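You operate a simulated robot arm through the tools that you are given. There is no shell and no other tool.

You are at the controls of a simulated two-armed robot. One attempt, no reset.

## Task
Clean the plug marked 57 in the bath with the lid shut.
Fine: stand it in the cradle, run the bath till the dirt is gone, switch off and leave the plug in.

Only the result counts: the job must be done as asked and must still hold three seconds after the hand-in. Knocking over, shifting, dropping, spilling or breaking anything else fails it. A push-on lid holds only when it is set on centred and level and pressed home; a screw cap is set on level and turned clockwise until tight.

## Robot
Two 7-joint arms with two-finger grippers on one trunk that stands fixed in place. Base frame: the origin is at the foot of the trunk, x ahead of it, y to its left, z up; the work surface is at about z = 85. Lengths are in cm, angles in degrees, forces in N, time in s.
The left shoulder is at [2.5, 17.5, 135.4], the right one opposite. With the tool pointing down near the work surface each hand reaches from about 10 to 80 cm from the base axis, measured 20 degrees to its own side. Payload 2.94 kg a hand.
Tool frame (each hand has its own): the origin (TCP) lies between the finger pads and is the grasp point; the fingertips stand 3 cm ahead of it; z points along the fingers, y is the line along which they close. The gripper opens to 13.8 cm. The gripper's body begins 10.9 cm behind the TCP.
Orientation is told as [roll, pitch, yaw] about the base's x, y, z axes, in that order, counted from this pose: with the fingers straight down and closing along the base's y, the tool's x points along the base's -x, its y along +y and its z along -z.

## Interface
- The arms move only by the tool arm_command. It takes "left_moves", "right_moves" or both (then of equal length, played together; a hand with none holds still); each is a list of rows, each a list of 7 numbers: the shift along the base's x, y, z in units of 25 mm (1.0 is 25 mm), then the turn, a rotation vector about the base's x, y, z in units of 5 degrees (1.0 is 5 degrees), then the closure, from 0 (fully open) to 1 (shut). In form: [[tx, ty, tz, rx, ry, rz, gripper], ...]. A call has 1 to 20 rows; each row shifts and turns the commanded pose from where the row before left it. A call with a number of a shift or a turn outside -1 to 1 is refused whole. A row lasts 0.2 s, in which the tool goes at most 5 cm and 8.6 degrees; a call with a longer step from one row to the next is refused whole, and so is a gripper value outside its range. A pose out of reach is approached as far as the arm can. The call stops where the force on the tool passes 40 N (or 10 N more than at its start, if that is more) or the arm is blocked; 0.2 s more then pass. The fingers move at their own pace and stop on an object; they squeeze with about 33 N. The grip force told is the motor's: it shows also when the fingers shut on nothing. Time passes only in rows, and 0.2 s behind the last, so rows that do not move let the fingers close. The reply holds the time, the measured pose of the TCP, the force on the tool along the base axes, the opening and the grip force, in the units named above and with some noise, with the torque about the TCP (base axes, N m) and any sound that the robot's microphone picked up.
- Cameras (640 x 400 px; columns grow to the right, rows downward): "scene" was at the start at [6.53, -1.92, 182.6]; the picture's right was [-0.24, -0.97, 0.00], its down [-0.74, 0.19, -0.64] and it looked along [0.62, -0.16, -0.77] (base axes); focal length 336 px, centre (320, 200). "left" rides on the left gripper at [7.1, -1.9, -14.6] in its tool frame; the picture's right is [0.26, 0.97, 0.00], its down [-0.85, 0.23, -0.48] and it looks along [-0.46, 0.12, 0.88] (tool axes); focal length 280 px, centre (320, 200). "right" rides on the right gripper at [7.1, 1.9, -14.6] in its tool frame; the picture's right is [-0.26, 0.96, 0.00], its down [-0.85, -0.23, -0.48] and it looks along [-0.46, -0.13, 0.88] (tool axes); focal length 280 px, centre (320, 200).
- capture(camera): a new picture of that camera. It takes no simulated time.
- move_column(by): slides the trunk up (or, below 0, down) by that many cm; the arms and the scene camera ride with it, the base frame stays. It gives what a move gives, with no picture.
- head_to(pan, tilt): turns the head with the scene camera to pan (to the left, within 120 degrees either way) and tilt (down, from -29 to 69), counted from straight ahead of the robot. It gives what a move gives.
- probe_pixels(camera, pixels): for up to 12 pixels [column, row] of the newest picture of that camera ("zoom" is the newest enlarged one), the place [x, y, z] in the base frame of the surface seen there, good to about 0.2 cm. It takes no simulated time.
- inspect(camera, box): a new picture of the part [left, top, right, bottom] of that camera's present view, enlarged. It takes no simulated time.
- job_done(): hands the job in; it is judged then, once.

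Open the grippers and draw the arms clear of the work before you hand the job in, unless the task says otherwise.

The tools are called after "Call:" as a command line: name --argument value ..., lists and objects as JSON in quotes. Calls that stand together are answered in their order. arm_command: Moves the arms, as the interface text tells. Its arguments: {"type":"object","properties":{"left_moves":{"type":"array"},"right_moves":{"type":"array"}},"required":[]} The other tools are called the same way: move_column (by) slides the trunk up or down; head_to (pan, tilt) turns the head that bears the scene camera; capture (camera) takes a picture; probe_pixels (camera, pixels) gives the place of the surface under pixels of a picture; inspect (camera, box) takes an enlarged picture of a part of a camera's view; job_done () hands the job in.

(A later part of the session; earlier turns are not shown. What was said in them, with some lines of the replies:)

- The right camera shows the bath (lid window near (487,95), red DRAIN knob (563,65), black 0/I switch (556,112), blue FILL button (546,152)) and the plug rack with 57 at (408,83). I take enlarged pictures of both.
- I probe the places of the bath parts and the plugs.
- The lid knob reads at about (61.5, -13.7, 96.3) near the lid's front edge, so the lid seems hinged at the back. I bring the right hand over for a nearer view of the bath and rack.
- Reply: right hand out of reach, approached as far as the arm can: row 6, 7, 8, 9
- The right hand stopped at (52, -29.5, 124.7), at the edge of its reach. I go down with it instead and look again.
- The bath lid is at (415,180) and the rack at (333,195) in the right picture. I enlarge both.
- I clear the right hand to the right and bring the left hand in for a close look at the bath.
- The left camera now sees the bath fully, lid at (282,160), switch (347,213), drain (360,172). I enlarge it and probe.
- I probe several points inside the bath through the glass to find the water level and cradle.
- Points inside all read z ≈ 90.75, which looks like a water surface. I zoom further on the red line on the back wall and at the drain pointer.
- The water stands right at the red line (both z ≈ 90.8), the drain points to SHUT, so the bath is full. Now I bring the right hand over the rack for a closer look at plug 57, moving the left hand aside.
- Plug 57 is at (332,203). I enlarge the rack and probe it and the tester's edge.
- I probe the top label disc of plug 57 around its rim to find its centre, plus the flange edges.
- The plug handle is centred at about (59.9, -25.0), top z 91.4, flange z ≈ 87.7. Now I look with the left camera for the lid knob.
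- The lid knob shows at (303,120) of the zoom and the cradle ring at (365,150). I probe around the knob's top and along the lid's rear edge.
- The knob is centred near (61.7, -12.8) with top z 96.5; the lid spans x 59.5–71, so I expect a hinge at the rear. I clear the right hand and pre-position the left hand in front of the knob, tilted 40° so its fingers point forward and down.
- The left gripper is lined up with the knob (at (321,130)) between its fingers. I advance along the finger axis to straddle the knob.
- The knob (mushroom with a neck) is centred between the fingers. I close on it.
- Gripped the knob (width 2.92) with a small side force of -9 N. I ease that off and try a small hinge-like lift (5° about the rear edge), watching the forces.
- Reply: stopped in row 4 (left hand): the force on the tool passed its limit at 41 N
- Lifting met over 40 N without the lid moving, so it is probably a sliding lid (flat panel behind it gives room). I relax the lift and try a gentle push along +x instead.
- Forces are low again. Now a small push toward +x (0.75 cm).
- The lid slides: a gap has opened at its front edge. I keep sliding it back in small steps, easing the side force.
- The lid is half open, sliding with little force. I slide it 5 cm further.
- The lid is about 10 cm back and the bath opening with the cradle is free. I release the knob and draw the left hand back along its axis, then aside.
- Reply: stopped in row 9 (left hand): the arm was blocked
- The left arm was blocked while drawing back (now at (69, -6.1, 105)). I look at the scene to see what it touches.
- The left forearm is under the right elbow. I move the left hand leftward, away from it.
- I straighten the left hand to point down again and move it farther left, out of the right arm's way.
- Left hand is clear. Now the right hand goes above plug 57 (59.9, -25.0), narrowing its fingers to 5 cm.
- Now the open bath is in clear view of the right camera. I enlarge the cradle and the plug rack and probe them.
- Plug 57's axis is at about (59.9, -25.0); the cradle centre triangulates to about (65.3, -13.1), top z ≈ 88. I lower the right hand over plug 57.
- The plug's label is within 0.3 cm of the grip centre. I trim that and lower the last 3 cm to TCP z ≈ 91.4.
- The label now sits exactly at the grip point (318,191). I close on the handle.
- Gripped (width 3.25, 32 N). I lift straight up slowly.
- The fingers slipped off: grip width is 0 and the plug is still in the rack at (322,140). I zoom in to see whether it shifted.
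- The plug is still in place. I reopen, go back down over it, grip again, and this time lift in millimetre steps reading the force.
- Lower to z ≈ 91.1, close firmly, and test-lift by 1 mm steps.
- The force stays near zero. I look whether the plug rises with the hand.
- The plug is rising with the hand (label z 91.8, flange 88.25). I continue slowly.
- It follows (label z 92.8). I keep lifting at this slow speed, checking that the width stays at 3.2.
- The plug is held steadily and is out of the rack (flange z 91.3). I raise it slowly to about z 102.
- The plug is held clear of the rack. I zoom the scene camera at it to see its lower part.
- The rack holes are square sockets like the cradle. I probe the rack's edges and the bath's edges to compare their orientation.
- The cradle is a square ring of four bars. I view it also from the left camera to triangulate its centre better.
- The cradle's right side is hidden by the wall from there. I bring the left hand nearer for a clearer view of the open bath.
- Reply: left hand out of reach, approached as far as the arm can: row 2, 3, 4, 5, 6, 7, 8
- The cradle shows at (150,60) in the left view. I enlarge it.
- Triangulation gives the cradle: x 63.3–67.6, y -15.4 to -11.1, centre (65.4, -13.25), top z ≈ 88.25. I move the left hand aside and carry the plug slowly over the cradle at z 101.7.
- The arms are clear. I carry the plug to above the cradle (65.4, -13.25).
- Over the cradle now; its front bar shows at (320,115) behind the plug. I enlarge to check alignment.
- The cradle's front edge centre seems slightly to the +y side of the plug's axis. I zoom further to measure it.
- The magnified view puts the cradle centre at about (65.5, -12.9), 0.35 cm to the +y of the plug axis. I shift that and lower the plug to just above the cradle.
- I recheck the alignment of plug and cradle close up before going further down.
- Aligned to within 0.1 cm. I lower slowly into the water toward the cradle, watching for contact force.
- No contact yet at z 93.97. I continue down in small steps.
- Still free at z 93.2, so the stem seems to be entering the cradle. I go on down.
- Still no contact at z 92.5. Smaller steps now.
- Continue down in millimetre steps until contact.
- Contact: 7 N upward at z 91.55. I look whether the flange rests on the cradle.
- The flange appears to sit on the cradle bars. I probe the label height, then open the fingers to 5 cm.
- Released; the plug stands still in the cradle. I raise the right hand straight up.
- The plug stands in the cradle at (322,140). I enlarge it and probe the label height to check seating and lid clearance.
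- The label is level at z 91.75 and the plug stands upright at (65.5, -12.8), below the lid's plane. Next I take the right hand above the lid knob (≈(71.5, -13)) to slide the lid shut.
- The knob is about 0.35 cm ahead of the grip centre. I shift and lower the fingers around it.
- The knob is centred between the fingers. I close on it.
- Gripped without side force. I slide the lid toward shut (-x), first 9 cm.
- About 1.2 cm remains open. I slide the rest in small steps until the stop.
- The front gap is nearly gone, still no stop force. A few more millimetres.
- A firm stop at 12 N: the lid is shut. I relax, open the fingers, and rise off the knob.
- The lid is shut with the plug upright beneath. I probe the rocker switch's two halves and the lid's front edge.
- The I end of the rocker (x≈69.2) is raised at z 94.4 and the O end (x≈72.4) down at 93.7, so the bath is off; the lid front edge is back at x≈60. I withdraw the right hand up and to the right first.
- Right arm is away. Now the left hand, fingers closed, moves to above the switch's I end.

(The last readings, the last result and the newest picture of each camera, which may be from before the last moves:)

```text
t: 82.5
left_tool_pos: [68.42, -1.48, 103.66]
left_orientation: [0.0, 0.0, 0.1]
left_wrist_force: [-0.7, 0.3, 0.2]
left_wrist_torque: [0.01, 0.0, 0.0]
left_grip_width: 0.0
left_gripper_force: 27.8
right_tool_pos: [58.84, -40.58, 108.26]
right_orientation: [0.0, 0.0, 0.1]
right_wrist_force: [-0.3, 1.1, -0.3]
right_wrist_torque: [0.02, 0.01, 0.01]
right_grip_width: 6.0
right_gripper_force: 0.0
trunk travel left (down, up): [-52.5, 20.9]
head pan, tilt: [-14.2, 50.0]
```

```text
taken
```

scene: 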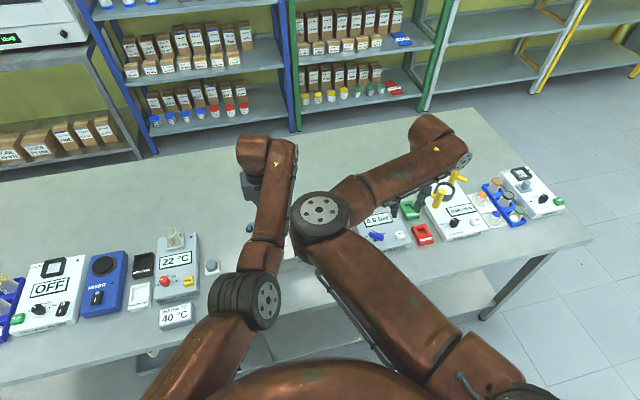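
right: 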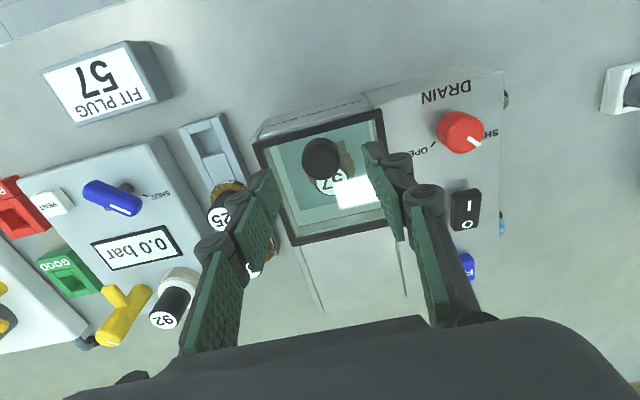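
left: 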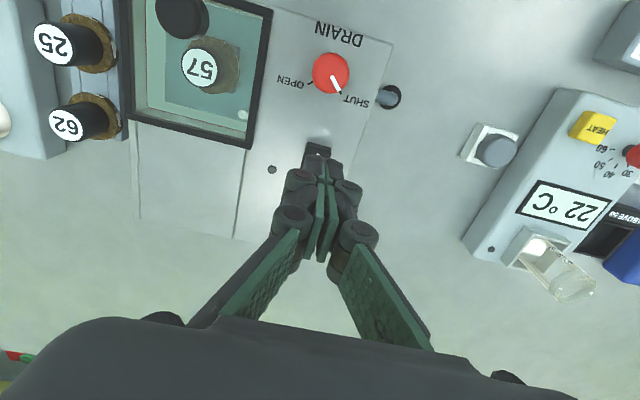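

The closed fingertips are above the rocker's I end. I lower to just above it, then press gently.

Call:
arm_command --left_moves '[[0, 0, -0.5, 0, 0, 0, 1], [0, 0, -0.6, 0, 0, 0, 1], [0, 0, -0.6, 0, 0, 0, 1], [0, 0, -0.5, 0, 0, 0, 1]]'

Call:
capture --camera "left"

```text
t: 83.5
left_tool_pos: [68.51, -1.28, 98.17]
left_orientation: [-0.1, 0.1, 0.1]
left_wrist_force: [0.0, 0.7, -0.2]
left_wrist_torque: [-0.02, 0.0, -0.03]
left_grip_width: 0.03
left_gripper_force: 28.1
right_tool_pos: [58.83, -40.53, 108.31]
right_orientation: [0.0, 0.0, 0.0]
right_wrist_force: [0.3, 0.3, 0.5]
right_wrist_torque: [-0.01, -0.01, -0.02]
right_grip_width: 5.99
right_gripper_force: 0.0
trunk travel left (down, up): [-52.5, 20.9]
head pan, tilt: [-14.2, 50.0]
```

```text
taken
```

left: 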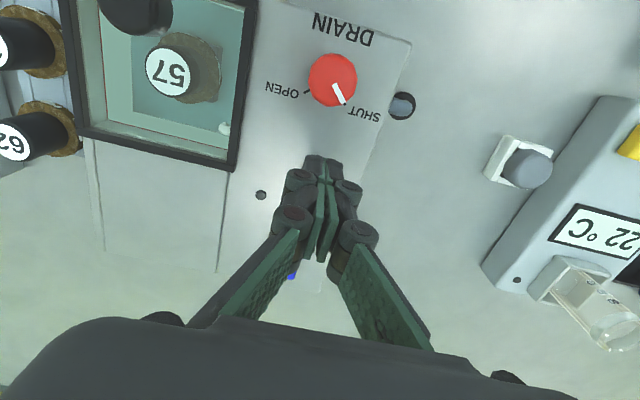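

Tips are at z ≈ 95.2 over the I end. I press down in small steps.

Call:
arm_command --left_moves '[[0, 0, -0.1, 0, 0, 0, 1], [0, 0, -0.1, 0, 0, 0, 1], [0, 0, -0.1, 0, 0, 0, 1], [0, 0, -0.08, 0, 0, 0, 1]]'

Call:
arm_command --left_moves '[[0, 0, -0.06, 0, 0, 0, 1], [0, 0, -0.06, 0, 0, 0, 1]]'

Call:
capture --camera "left"

```text
t: 84.5
left_tool_pos: [68.53, -1.39, 97.09]
left_orientation: [0.0, -0.1, 0.2]
left_wrist_force: [-0.4, -0.1, -0.3]
left_wrist_torque: [-0.01, 0.0, 0.0]
left_grip_width: 0.02
left_gripper_force: 28.7
right_tool_pos: [58.92, -40.56, 108.16]
right_orientation: [-0.1, 0.0, 0.1]
right_wrist_force: [-0.3, 0.0, -0.4]
right_wrist_torque: [-0.01, 0.02, 0.0]
right_grip_width: 6.0
right_gripper_force: 0.1
trunk travel left (down, up): [-52.5, 20.9]
head pan, tilt: [-14.2, 50.0]
```

```text
t: 85.1
left_tool_pos: [68.35, -1.4, 96.84]
left_orientation: [-0.1, -0.1, 0.1]
left_wrist_force: [-0.2, 0.2, 1.4]
left_wrist_torque: [0.01, 0.0, 0.03]
left_grip_width: 0.58
left_gripper_force: 28.8
right_tool_pos: [58.89, -40.45, 108.28]
right_orientation: [0.0, 0.0, 0.1]
right_wrist_force: [0.1, 0.1, -0.6]
right_wrist_torque: [-0.04, -0.02, 0.0]
right_grip_width: 6.01
right_gripper_force: 0.1
trunk travel left (down, up): [-52.5, 20.9]
head pan, tilt: [-14.2, 50.0]
```

```text
taken
```

left: 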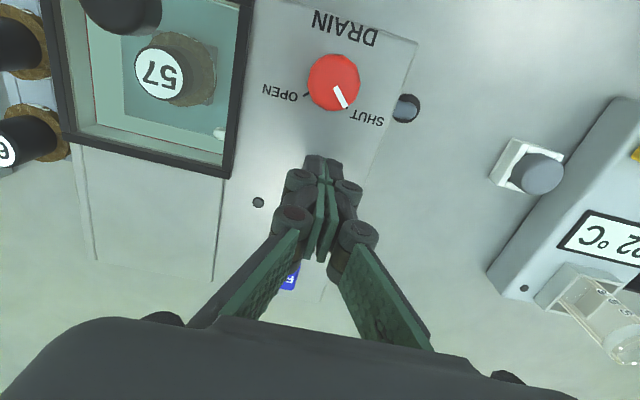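

The tips just touch (grip width rose to 0.6). I press a little more and watch.

Call:
arm_command --left_moves '[[0, 0, -0.05, 0, 0, 0, 1], [0, 0, -0.05, 0, 0, 0, 1]]'

Call:
inspect --camera "left" --box '[220, 120, 420, 290]'

```text
t: 85.7
left_tool_pos: [68.37, -1.3, 96.7]
left_orientation: [-0.1, 0.1, 0.1]
left_wrist_force: [0.5, 0.2, 0.5]
left_wrist_torque: [-0.04, 0.0, -0.02]
left_grip_width: 0.01
left_gripper_force: 28.3
right_tool_pos: [58.77, -40.49, 108.25]
right_orientation: [0.0, 0.0, 0.1]
right_wrist_force: [-0.1, -0.5, 0.2]
right_wrist_torque: [-0.01, 0.0, -0.01]
right_grip_width: 6.03
right_gripper_force: 0.1
trunk travel left (down, up): [-52.5, 20.9]
head pan, tilt: [-14.2, 50.0]
```

```text
2.35 times, centred on (320, 205) of left
```

zoom: 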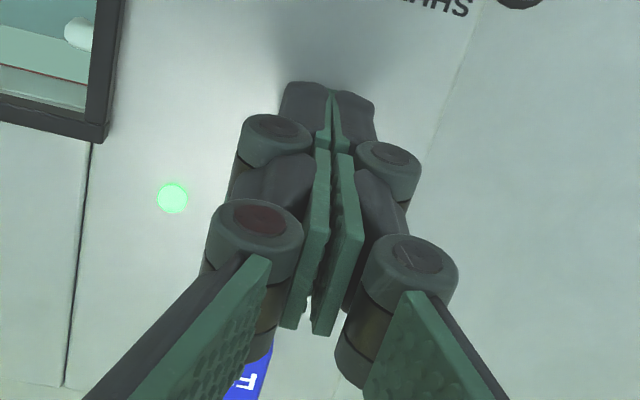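

The green lamp is lit: the bath is running. I raise the left hand and view the plug through the lid.

Call:
arm_command --left_moves '[[0, 0, 0.3, 0, 0, 0, 1], [0, 0, 0.6, 0, 0, 0, 1], [0, 0, 0.6, 0, 0, 0, 1], [0, 0, 0.6, 0, 0, 0, 1]]'

Call:
capture --camera "left"

Call:
inspect --camera "left" --box '[130, 20, 270, 160]'

```text
t: 86.7
left_tool_pos: [68.47, -1.33, 101.8]
left_orientation: [0.0, -0.1, 0.1]
left_wrist_force: [0.5, -0.1, 1.5]
left_wrist_torque: [-0.01, -0.01, -0.01]
left_grip_width: 0.01
left_gripper_force: 28.1
right_tool_pos: [58.82, -40.55, 108.26]
right_orientation: [0.0, 0.0, 0.1]
right_wrist_force: [-0.4, -0.3, -0.7]
right_wrist_torque: [0.02, 0.01, 0.0]
right_grip_width: 6.0
right_gripper_force: 0.0
trunk travel left (down, up): [-52.5, 20.9]
head pan, tilt: [-14.2, 50.0]
```

```text
taken
```

left: 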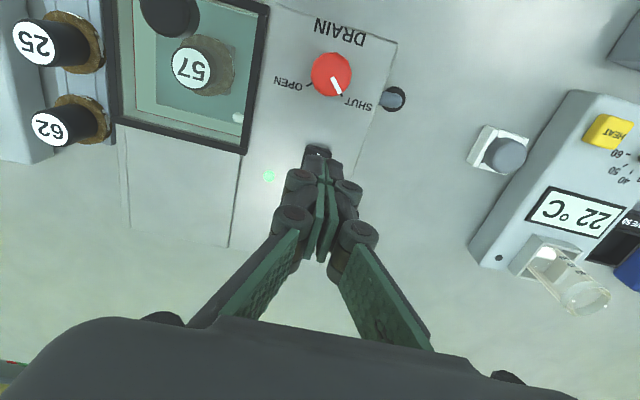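

```text
2.86 times, centred on (200, 90) of left
```

zoom: 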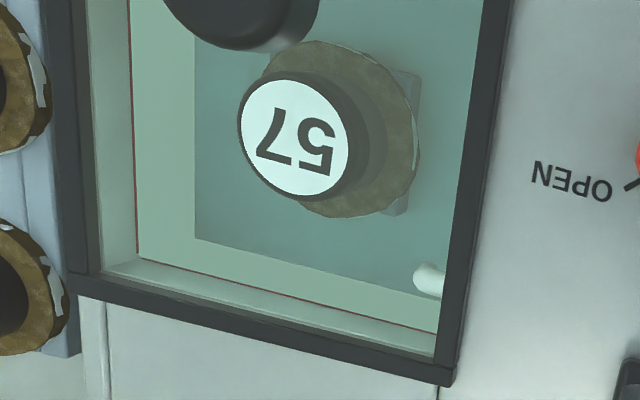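

The lamp is green and the flange is still brown-dirty under the glass. I let 4 s pass and check again.

Call:
arm_command --left_moves '[[0, 0, 0, 0, 0, 0, 1], [0, 0, 0, 0, 0, 0, 1], [0, 0, 0, 0, 0, 0, 1], [0, 0, 0, 0, 0, 0, 1], [0, 0, 0, 0, 0, 0, 1], [0, 0, 0, 0, 0, 0, 1], [0, 0, 0, 0, 0, 0, 1], [0, 0, 0, 0, 0, 0, 1], [0, 0, 0, 0, 0, 0, 1], [0, 0, 0, 0, 0, 0, 1], [0, 0, 0, 0, 0, 0, 1], [0, 0, 0, 0, 0, 0, 1], [0, 0, 0, 0, 0, 0, 1], [0, 0, 0, 0, 0, 0, 1], [0, 0, 0, 0, 0, 0, 1], [0, 0, 0, 0, 0, 0, 1], [0, 0, 0, 0, 0, 0, 1], [0, 0, 0, 0, 0, 0, 1], [0, 0, 0, 0, 0, 0, 1], [0, 0, 0, 0, 0, 0, 1]]'

Call:
inspect --camera "left" --box '[130, 20, 270, 160]'

Call:
capture --camera "left"

```text
t: 90.9
left_tool_pos: [68.58, -1.54, 101.93]
left_orientation: [0.1, 0.1, 0.0]
left_wrist_force: [0.0, 0.5, -0.8]
left_wrist_torque: [0.0, 0.01, 0.01]
left_grip_width: 0.0
left_gripper_force: 28.2
right_tool_pos: [58.88, -40.56, 108.36]
right_orientation: [0.1, 0.0, 0.1]
right_wrist_force: [0.6, 0.2, 0.5]
right_wrist_torque: [0.02, -0.01, -0.02]
right_grip_width: 6.0
right_gripper_force: 0.1
trunk travel left (down, up): [-52.5, 20.9]
head pan, tilt: [-14.2, 50.0]
```

```text
2.86 times, centred on (200, 90) of left
```

zoom: 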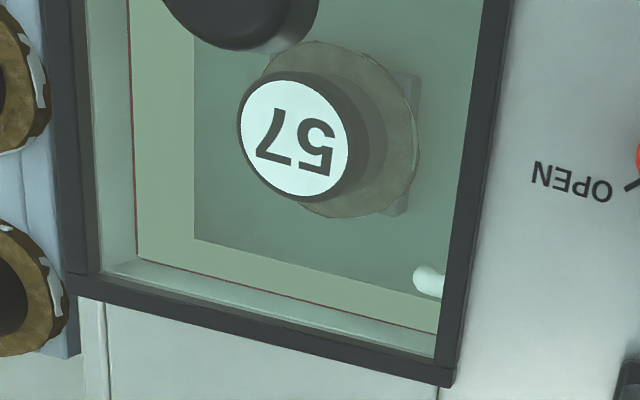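

```text
taken
```

left: 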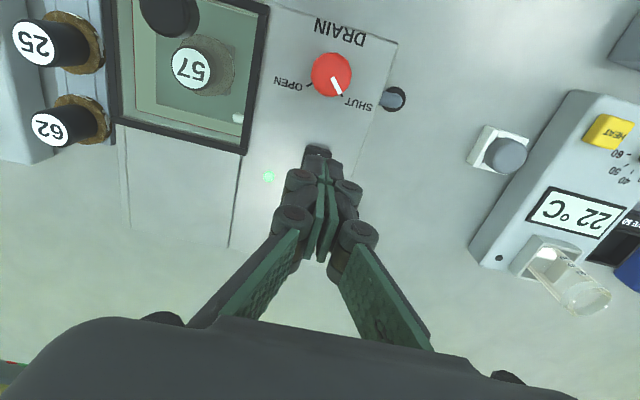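

The flange is getting paler (brown to grey) and the water murkier. I wait 4 s more.

Call:
arm_command --left_moves '[[0, 0, 0, 0, 0, 0, 1], [0, 0, 0, 0, 0, 0, 1], [0, 0, 0, 0, 0, 0, 1], [0, 0, 0, 0, 0, 0, 1], [0, 0, 0, 0, 0, 0, 1], [0, 0, 0, 0, 0, 0, 1], [0, 0, 0, 0, 0, 0, 1], [0, 0, 0, 0, 0, 0, 1], [0, 0, 0, 0, 0, 0, 1], [0, 0, 0, 0, 0, 0, 1], [0, 0, 0, 0, 0, 0, 1], [0, 0, 0, 0, 0, 0, 1], [0, 0, 0, 0, 0, 0, 1], [0, 0, 0, 0, 0, 0, 1], [0, 0, 0, 0, 0, 0, 1], [0, 0, 0, 0, 0, 0, 1], [0, 0, 0, 0, 0, 0, 1], [0, 0, 0, 0, 0, 0, 1], [0, 0, 0, 0, 0, 0, 1], [0, 0, 0, 0, 0, 0, 1]]'

Call:
inspect --camera "left" --box '[130, 20, 270, 160]'

Call:
inspect --camera "left" --box '[170, 30, 250, 100]'

```text
t: 95.1
left_tool_pos: [68.57, -1.36, 101.95]
left_orientation: [0.0, -0.1, 0.2]
left_wrist_force: [0.3, -0.4, -0.4]
left_wrist_torque: [0.02, -0.01, 0.03]
left_grip_width: 0.0
left_gripper_force: 28.7
right_tool_pos: [58.69, -40.6, 108.26]
right_orientation: [0.1, 0.0, 0.1]
right_wrist_force: [-0.4, 0.8, -0.2]
right_wrist_torque: [0.01, 0.02, -0.01]
right_grip_width: 5.99
right_gripper_force: 0.0
trunk travel left (down, up): [-52.5, 20.9]
head pan, tilt: [-14.2, 50.0]
```

```text
2.86 times, centred on (200, 90) of left
```

zoom: 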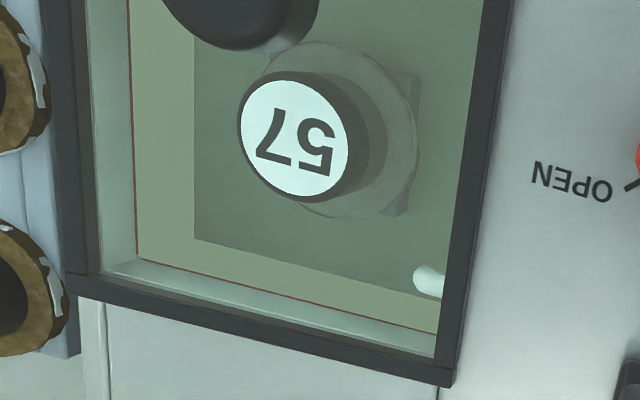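

```text
5.71 times, centred on (210, 65) of left
```

zoom: 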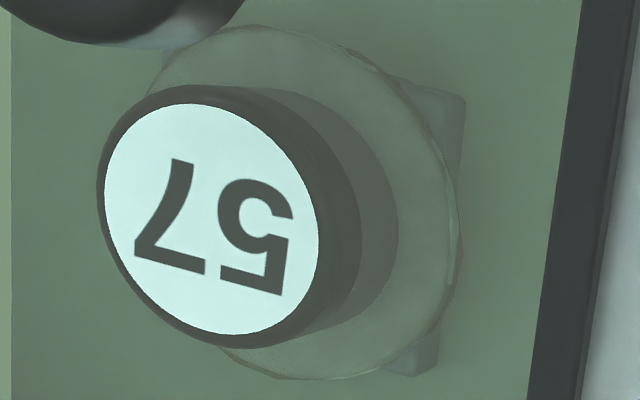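

The flange is nearly pale grey now but may still carry residue. I wait another 4 s and compare.

Call:
arm_command --left_moves '[[0, 0, 0, 0, 0, 0, 1], [0, 0, 0, 0, 0, 0, 1], [0, 0, 0, 0, 0, 0, 1], [0, 0, 0, 0, 0, 0, 1], [0, 0, 0, 0, 0, 0, 1], [0, 0, 0, 0, 0, 0, 1], [0, 0, 0, 0, 0, 0, 1], [0, 0, 0, 0, 0, 0, 1], [0, 0, 0, 0, 0, 0, 1], [0, 0, 0, 0, 0, 0, 1], [0, 0, 0, 0, 0, 0, 1], [0, 0, 0, 0, 0, 0, 1], [0, 0, 0, 0, 0, 0, 1], [0, 0, 0, 0, 0, 0, 1], [0, 0, 0, 0, 0, 0, 1], [0, 0, 0, 0, 0, 0, 1], [0, 0, 0, 0, 0, 0, 1], [0, 0, 0, 0, 0, 0, 1], [0, 0, 0, 0, 0, 0, 1], [0, 0, 0, 0, 0, 0, 1]]'

Call:
inspect --camera "left" --box '[170, 30, 250, 100]'

```text
t: 99.3
left_tool_pos: [68.66, -1.48, 101.81]
left_orientation: [0.0, 0.0, 0.1]
left_wrist_force: [0.0, -0.5, 0.3]
left_wrist_torque: [-0.02, -0.03, 0.0]
left_grip_width: 0.0
left_gripper_force: 28.0
right_tool_pos: [58.82, -40.65, 108.25]
right_orientation: [0.0, 0.0, 0.1]
right_wrist_force: [-0.4, 0.8, -0.5]
right_wrist_torque: [0.0, 0.01, -0.02]
right_grip_width: 6.0
right_gripper_force: 0.0
trunk travel left (down, up): [-52.5, 20.9]
head pan, tilt: [-14.2, 50.0]
```

```text
5.71 times, centred on (210, 65) of left
```

zoom: 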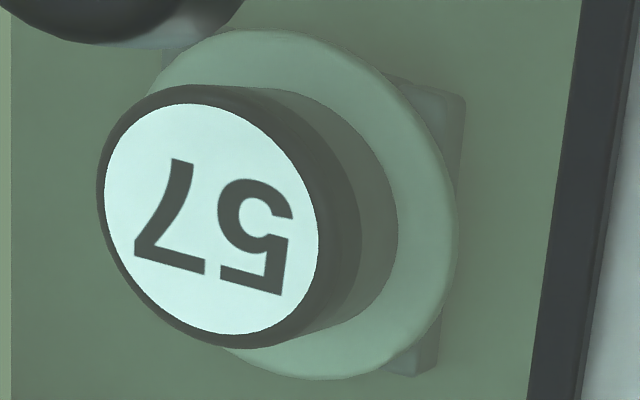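

The crust has vanished and the flange is smooth and white. I now move the fingertips over the O end (x ≈ 73) to switch off.

Call:
arm_command --left_moves '[[0.45, 0, 0, 0, 0, 0, 1], [0.45, 0, 0, 0, 0, 0, 1], [0.45, 0, 0, 0, 0, 0, 1], [0.45, 0, 0, 0, 0, 0, 1], [0, 0, -0.5, 0, 0, 0, 1], [0, 0, -0.5, 0, 0, 0, 1]]'

Call:
capture --camera "left"

Call:
inspect --camera "left" --box '[250, 80, 390, 230]'

```text
t: 100.7
left_tool_pos: [71.96, -1.36, 99.39]
left_orientation: [-0.1, 0.0, 0.0]
left_wrist_force: [0.1, -0.2, 0.1]
left_wrist_torque: [-0.01, -0.03, 0.0]
left_grip_width: 0.03
left_gripper_force: 28.5
left hand out of reach, approached as far as the arm can: row 4
right_tool_pos: [58.82, -40.45, 108.23]
right_orientation: [0.0, 0.0, 0.1]
right_wrist_force: [0.9, 0.3, 0.3]
right_wrist_torque: [-0.01, 0.01, 0.04]
right_grip_width: 6.0
right_gripper_force: 0.0
trunk travel left (down, up): [-52.5, 20.9]
head pan, tilt: [-14.2, 50.0]
```

```text
taken
```

left: 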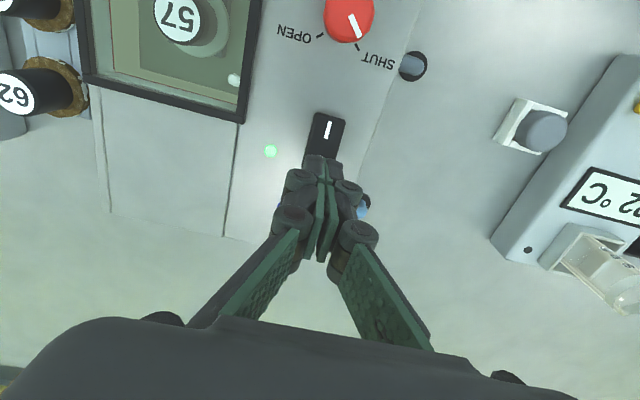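

```text
2.67 times, centred on (320, 155) of left
```

zoom: 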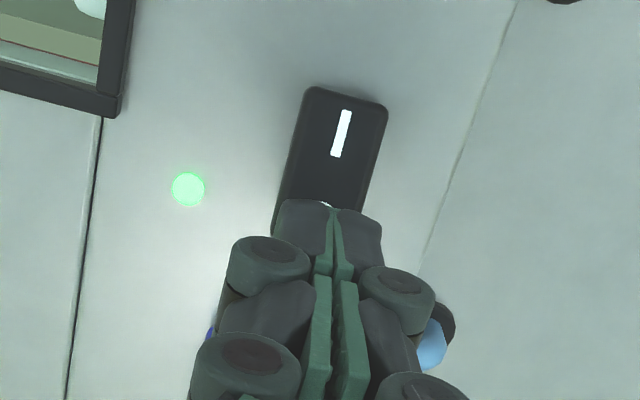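

The reach limit left it at x=72, the tips covering the O half. I try to shift another 0.7 cm forward, then lower.

Call:
arm_command --left_moves '[[0.15, 0, -0.1, 0, 0, 0, 1], [0.15, 0, -0.1, 0, 0, 0, 1], [0, 0, -0.3, 0, 0, 0, 1]]'

Call:
inspect --camera "left" --box '[250, 80, 390, 230]'

```text
t: 101.5
left_tool_pos: [72.68, -2.05, 99.62]
left_orientation: [-0.6, -1.0, -0.2]
left_wrist_force: [0.0, 0.6, -0.7]
left_wrist_torque: [-0.03, -0.02, 0.0]
left_grip_width: 0.0
left_gripper_force: 28.3
left hand out of reach, approached as far as the arm can: row 1, 2, 3
right_tool_pos: [58.9, -40.54, 108.28]
right_orientation: [-0.1, 0.1, 0.1]
right_wrist_force: [0.2, -0.4, -1.1]
right_wrist_torque: [0.01, -0.03, -0.03]
right_grip_width: 6.02
right_gripper_force: 0.1
trunk travel left (down, up): [-52.5, 20.9]
head pan, tilt: [-14.2, 50.0]
```

```text
2.67 times, centred on (320, 155) of left
```

zoom: 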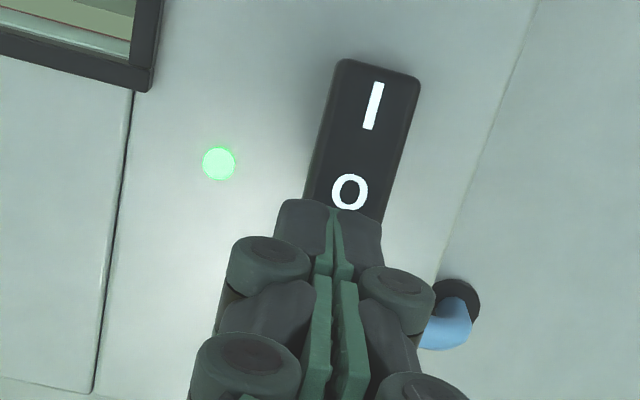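

The green lamp still shows running and the left arm is at its reach limit in this posture. I tilt its fingers forward by 20° to gain reach.

Call:
arm_command --left_moves '[[-0.1, 0.05, 0.2, 0.024, -0.76, 0.01, 1], [-0.1, 0.05, 0.2, 0.024, -0.76, 0.01, 1], [-0.1, 0.05, 0.2, 0.024, -0.76, 0.01, 1], [-0.1, 0.05, 0.2, 0.024, -0.76, 0.01, 1], [-0.1, 0.05, 0.2, 0.024, -0.76, 0.0, 1]]'

Call:
capture --camera "left"

Call:
capture --camera "scene"

```text
t: 102.7
left_tool_pos: [71.14, -0.85, 101.42]
left_orientation: [0.6, -19.1, 0.2]
left_wrist_force: [0.2, 0.3, -0.5]
left_wrist_torque: [0.01, -0.01, 0.01]
left_grip_width: 0.04
left_gripper_force: 28.6
left hand out of reach, approached as far as the arm can: row 1
right_tool_pos: [58.76, -40.57, 108.19]
right_orientation: [-0.1, 0.0, 0.2]
right_wrist_force: [-0.8, -0.2, -0.4]
right_wrist_torque: [-0.01, 0.01, 0.0]
right_grip_width: 5.98
right_gripper_force: 0.1
trunk travel left (down, up): [-52.5, 20.9]
head pan, tilt: [-14.2, 50.0]
```

```text
taken
```

left: 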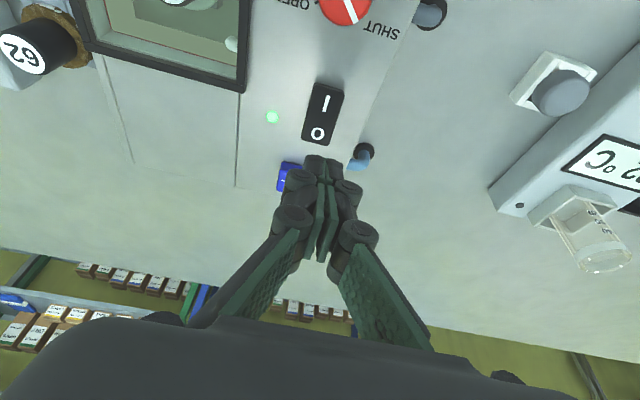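

```text
taken
```

scene: 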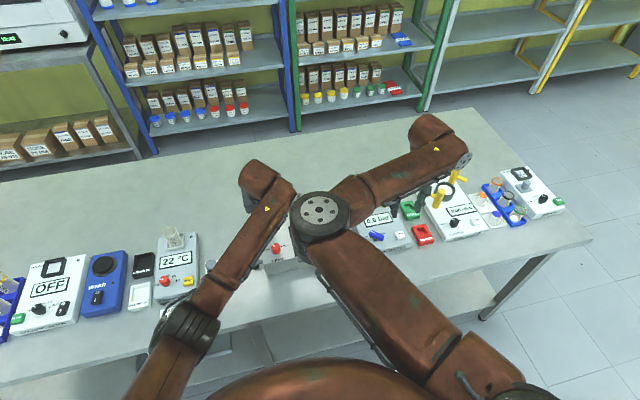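

The posture is better now (elbow swung out), tilt -19°. I position the tip above the O end (TCP ≈ (72.2, -1.5, 98.3)).

Call:
arm_command --left_moves '[[0.11, -0.065, -0.31, 0, 0, 0, 1], [0.11, -0.065, -0.31, 0, 0, 0, 1], [0.11, -0.065, -0.31, 0, 0, 0, 1], [0.11, -0.065, -0.31, 0, 0, 0, 1]]'

Call:
inspect --camera "left" --box '[240, 60, 400, 230]'

```text
t: 103.7
left_tool_pos: [72.2, -1.61, 98.2]
left_orientation: [0.5, -19.1, 0.2]
left_wrist_force: [0.3, 0.1, -0.2]
left_wrist_torque: [0.02, -0.01, 0.0]
left_grip_width: 0.02
left_gripper_force: 28.2
right_tool_pos: [58.83, -40.51, 108.48]
right_orientation: [-0.1, 0.0, 0.1]
right_wrist_force: [0.2, 0.0, 0.2]
right_wrist_torque: [-0.02, 0.0, 0.01]
right_grip_width: 6.03
right_gripper_force: 0.0
trunk travel left (down, up): [-52.5, 20.9]
head pan, tilt: [-14.2, 50.0]
```

```text
2.35 times, centred on (320, 145) of left
```

zoom: 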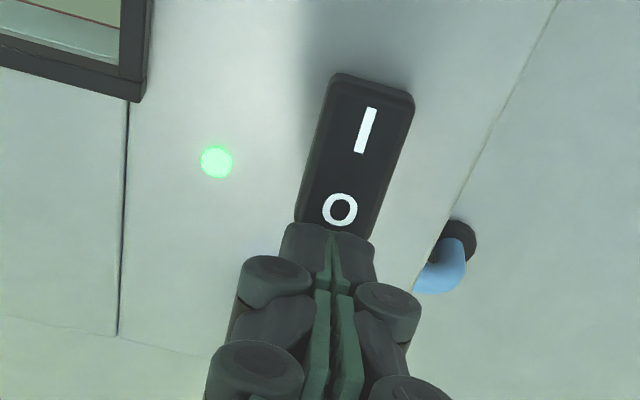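

The tip is over the end of the rocker just behind the "O". I shift back 0.3 cm and press down in small steps.

Call:
arm_command --left_moves '[[-0.1, 0, -0.1, 0, 0, 0, 1], [0, 0, -0.1, 0, 0, 0, 1], [0, 0, -0.08, 0, 0, 0, 1]]'

Call:
arm_command --left_moves '[[0, 0, -0.06, 0, 0, 0, 1], [0, 0, -0.06, 0, 0, 0, 1]]'

Call:
inspect --camera "left" --box '[240, 60, 400, 230]'

```text
t: 104.5
left_tool_pos: [71.89, -1.49, 97.43]
left_orientation: [0.6, -19.0, 0.2]
left_wrist_force: [0.3, -0.1, 0.1]
left_wrist_torque: [0.01, -0.02, 0.0]
left_grip_width: 0.0
left_gripper_force: 28.5
right_tool_pos: [58.81, -40.6, 108.38]
right_orientation: [0.0, -0.1, 0.0]
right_wrist_force: [0.0, 0.3, 0.0]
right_wrist_torque: [-0.01, 0.01, 0.0]
right_grip_width: 6.02
right_gripper_force: 0.1
trunk travel left (down, up): [-52.5, 20.9]
head pan, tilt: [-14.2, 50.0]
```

```text
t: 105.1
left_tool_pos: [71.96, -1.56, 97.34]
left_orientation: [0.5, -18.9, 0.2]
left_wrist_force: [0.6, 0.4, -0.1]
left_wrist_torque: [0.04, 0.0, 0.02]
left_grip_width: 0.0
left_gripper_force: 28.5
right_tool_pos: [58.97, -40.49, 108.27]
right_orientation: [0.0, 0.1, 0.1]
right_wrist_force: [-0.5, 0.3, 0.0]
right_wrist_torque: [-0.05, -0.04, 0.01]
right_grip_width: 5.99
right_gripper_force: 0.0
trunk travel left (down, up): [-52.5, 20.9]
head pan, tilt: [-14.2, 50.0]
```

```text
2.35 times, centred on (320, 145) of left
```

zoom: 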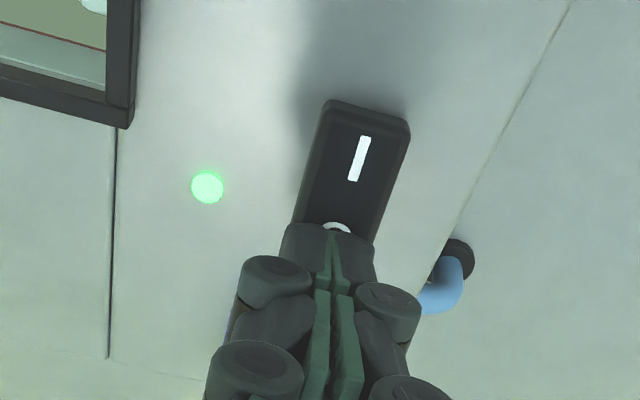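

No contact yet (lamp still on). I press a bit further.

Call:
arm_command --left_moves '[[0, 0, -0.06, 0, 0, 0, 1], [0, 0, -0.06, 0, 0, 0, 1], [0, 0, -0.06, 0, 0, 0, 1]]'

Call:
inspect --camera "left" --box '[240, 60, 400, 230]'

```text
t: 105.9
left_tool_pos: [71.94, -1.53, 96.83]
left_orientation: [0.6, -18.8, 0.2]
left_wrist_force: [-1.4, -0.5, 4.0]
left_wrist_torque: [0.02, 0.04, 0.0]
left_grip_width: 0.61
left_gripper_force: 28.8
right_tool_pos: [58.87, -40.55, 108.24]
right_orientation: [0.0, 0.0, 0.1]
right_wrist_force: [0.0, -0.8, 0.4]
right_wrist_torque: [0.0, 0.0, -0.01]
right_grip_width: 6.0
right_gripper_force: 0.0
trunk travel left (down, up): [-52.5, 20.9]
head pan, tilt: [-14.2, 50.0]
```

```text
2.35 times, centred on (320, 145) of left
```

zoom: 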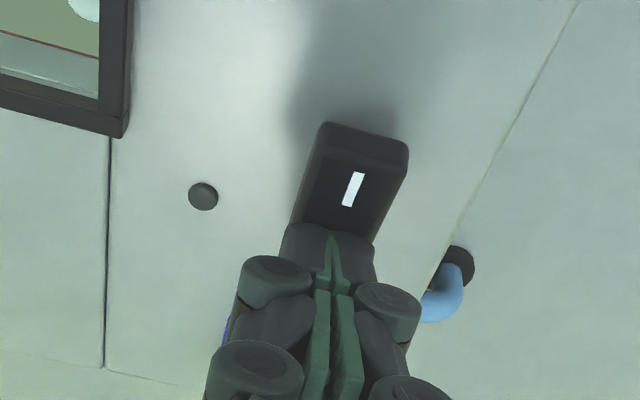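

The lamp is out and the rocker has tipped to O. I raise the left hand and check everything.

Call:
arm_command --left_moves '[[0, 0, 0.3, 0, 0, 0, 1], [0, 0, 0.6, 0, 0, 0, 1], [-0.1, 0, 0.6, 0, 0, 0, 1], [-0.2, 0.2, 0.5, 0, 0.5, 0, 1], [-0.2, 0.5, 0.3, 0, 0.8, 0, 1], [-0.2, 0.8, 0, 0, 0.8, 0, 1], [-0.2, 0.8, 0, 0, 0.8, 0, 0.6], [-0.2, 0.8, 0, 0, 0.8, 0, 0.5], [0, 0.8, 0, 0, 0, 0, 0.3], [0, 0.8, 0, 0, 0, 0, 0]]'

Call:
capture --camera "left"

Call:
capture --camera "scene"

Call:
capture --camera "right"

```text
t: 108.1
left_tool_pos: [69.11, 10.22, 102.41]
left_orientation: [0.6, -0.3, 0.2]
left_wrist_force: [-0.6, 0.2, 0.3]
left_wrist_torque: [0.01, 0.03, -0.01]
left_grip_width: 8.1
left_gripper_force: 0.0
right_tool_pos: [58.8, -40.47, 108.21]
right_orientation: [0.0, -0.1, 0.1]
right_wrist_force: [-0.2, 1.1, -0.3]
right_wrist_torque: [-0.01, 0.01, 0.0]
right_grip_width: 5.96
right_gripper_force: 0.1
trunk travel left (down, up): [-52.5, 20.9]
head pan, tilt: [-14.2, 50.0]
```

```text
taken
```

left: 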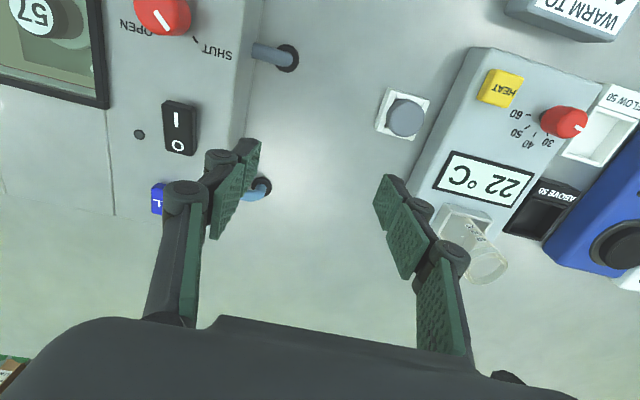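

```text
taken
```

scene: 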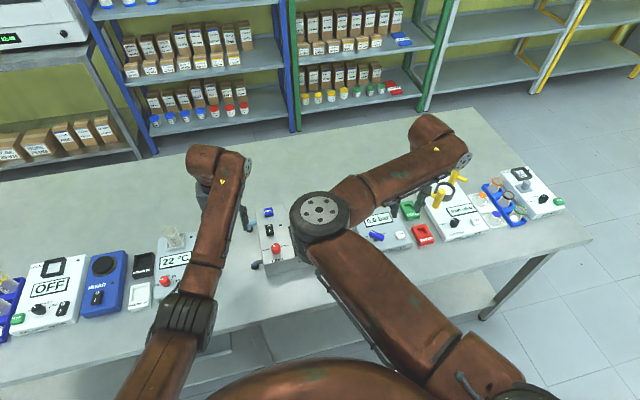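

```text
taken
```

right: 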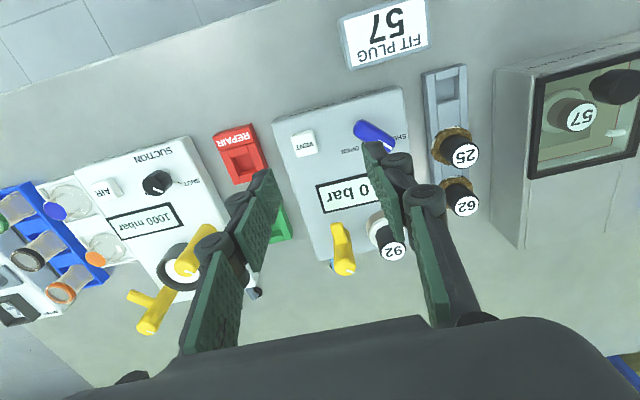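

Switch is at O and lamp dark. I enlarge the bath from the right camera to check the plug and lid.

Call:
inspect --camera "right" --box '[480, 40, 640, 190]'

Call:
inspect --camera "left" --box '[0, 0, 200, 220]'

Call:
inspect --camera "right" --box '[540, 70, 610, 150]'

```text
2.67 times, centred on (560, 115) of right
```

zoom: 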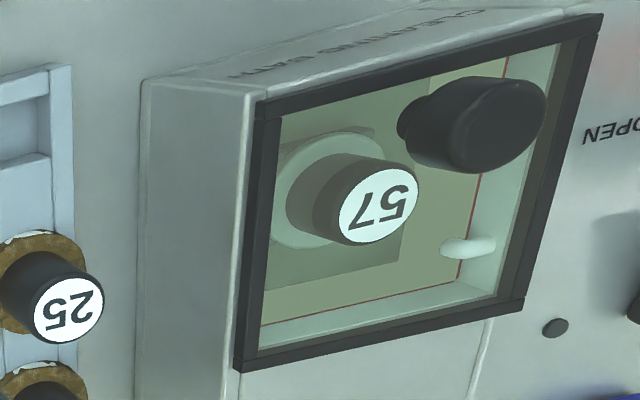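

```text
1.82 times, centred on (100, 110) of left
```

zoom: 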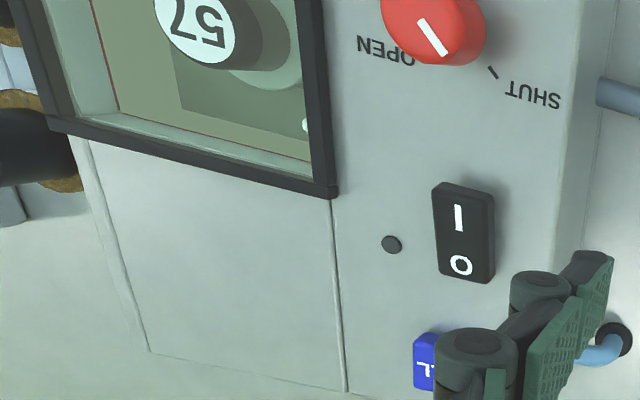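

```text
5.00 times, centred on (575, 110) of right
```

zoom: 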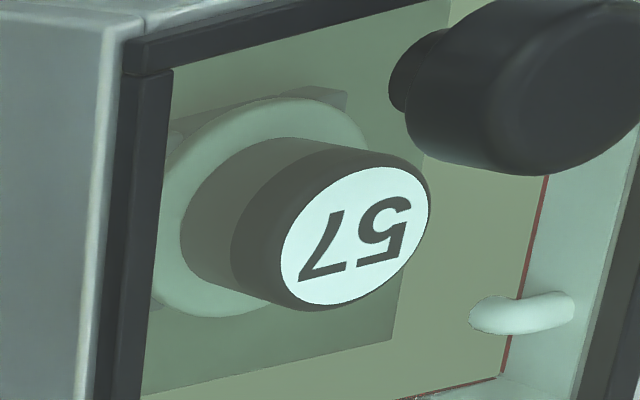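

The flange is clean and white, the lid is shut, the switch is off and the drain still SHUT. I draw both hands up and away with grippers open.

Call:
arm_command --left_moves '[[0, 0.5, 0.7, 0, 0, 0, 0.2], [0, 0.5, 0.8, 0, 0, 0, 0], [0, 0.5, 0.8, 0, 0, 0, 0], [0, 0.5, 0.8, 0, 0, 0, 0], [0, 0.5, 0.8, 0, 0, 0, 0], [0, 0.3, 0.8, 0, 0, 0, 0], [0, 0, 0.8, 0, 0, 0, 0]]' --right_moves '[[0, 0, 0.7, 0, 0, 0, 0.5], [0, 0, 0.8, 0, 0, 0, 0.3], [0, 0, 0.8, 0, 0, 0, 0], [0, 0, 0.8, 0, 0, 0, 0], [0, 0, 0.8, 0, 0, 0, 0], [0, 0, 0.8, 0, 0, 0, 0], [0, 0, 0.8, 0, 0, 0, 0]]'

Call:
capture --camera "scene"

Call:
capture --camera "right"

Call:
capture --camera "left"

```text
t: 109.7
left_tool_pos: [69.28, 17.2, 116.34]
left_orientation: [0.6, -0.3, 0.1]
left_wrist_force: [0.0, -0.7, 0.4]
left_wrist_torque: [0.02, -0.01, 0.0]
left_grip_width: 13.82
left_gripper_force: 0.0
right_tool_pos: [58.87, -40.6, 121.97]
right_orientation: [0.1, -0.1, 0.1]
right_wrist_force: [-0.1, -0.4, 0.2]
right_wrist_torque: [-0.01, -0.01, 0.0]
right_grip_width: 13.81
right_gripper_force: 0.1
trunk travel left (down, up): [-52.5, 20.9]
head pan, tilt: [-14.2, 50.0]
```

```text
taken
```

scene: 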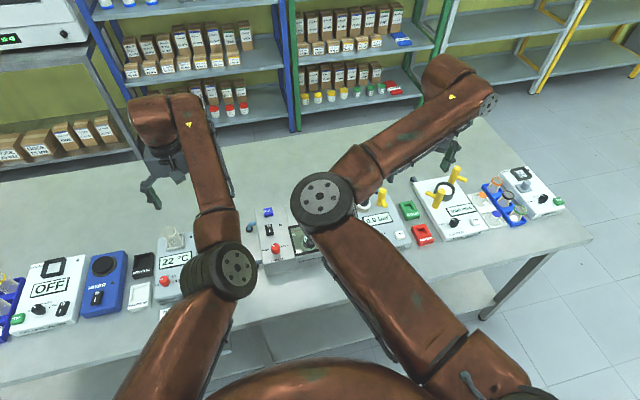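

```text
taken
```

right: 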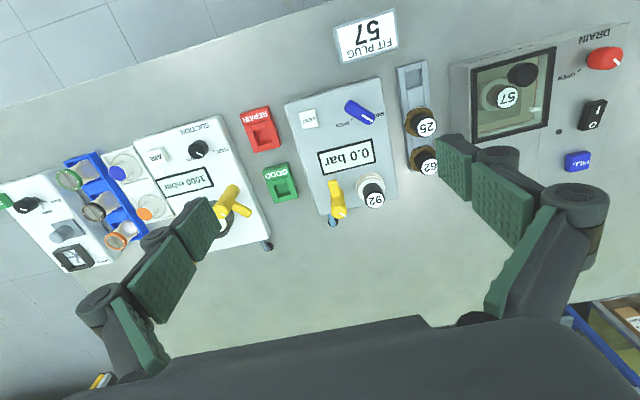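

```text
taken
```

left: 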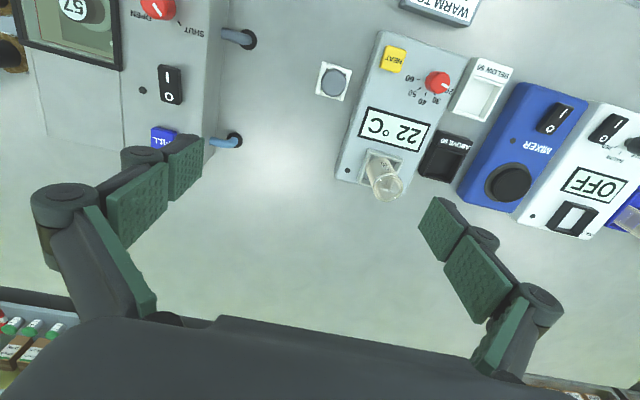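

Everything seems in place. A last close look at the lid edge, plug and rack before handing in.

Call:
inspect --camera "right" --box '[440, 20, 640, 190]'

Call:
probe_pixels --camera "right" --pixels '[[473, 67], [555, 48], [474, 141], [547, 127], [594, 115]]'

Call:
inspect --camera "right" --box '[380, 50, 480, 190]'

```text
2.35 times, centred on (540, 105) of right
```

zoom: 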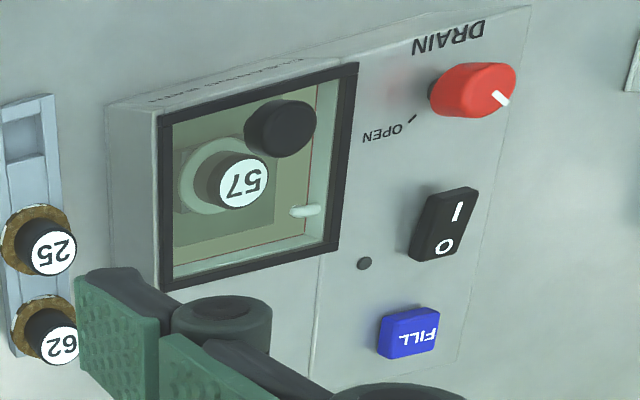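

```text
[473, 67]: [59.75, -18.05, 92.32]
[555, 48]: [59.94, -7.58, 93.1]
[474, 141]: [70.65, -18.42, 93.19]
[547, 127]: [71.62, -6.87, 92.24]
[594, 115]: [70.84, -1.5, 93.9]
```

```text
2.86 times, centred on (430, 120) of right
```

zoom: 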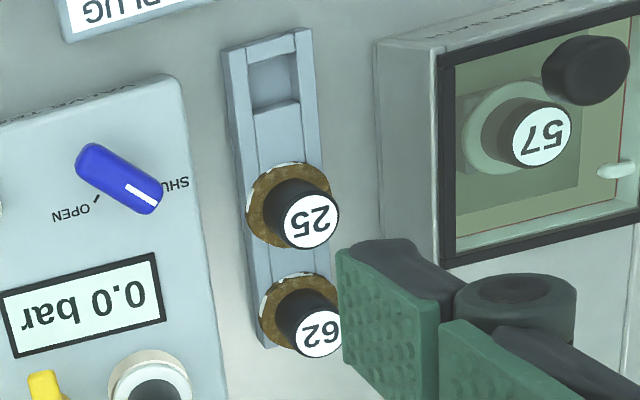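

Plug 57 stands clean and white in the cradle. The lid is shut (front edge x 59.9, rear 70.7), the switch is at O with the lamp dark, the other plugs are untouched, and both arms are clear with open grippers. I hand the job in.

Call:
job_done

```text
The job is handed in.
```

I cleaned plug 57 in the bath with the lid shut and handed the job in. I have no verdict back yet.

- **Plug:** it stands upright in the cradle, and its flange went from brown crust to smooth white during the run. I left it in the bath as asked.
- **Bath:** it was already filled to the red line, so I did not press FILL. I ran it about 20 seconds, then switched it off. The switch is at O, the lamp is dark and the drain is still at SHUT. The water is murky from the dirt.
- **Lid:** it slides rather than lifts. I first tried to lift it by the knob and the arm stopped at its 40 N limit without the lid moving. It then slid open and shut normally.
- **First lift:** my first grip on the plug slipped and the plug stayed in the rack. I gripped it again and lifted slowly.
- **Arm contact:** the two arms touched once while I was drawing the left hand back after opening the lid. Nothing on the bench was hit.

Plugs 25 and 62 are where they were, and both arms are clear with grippers open.
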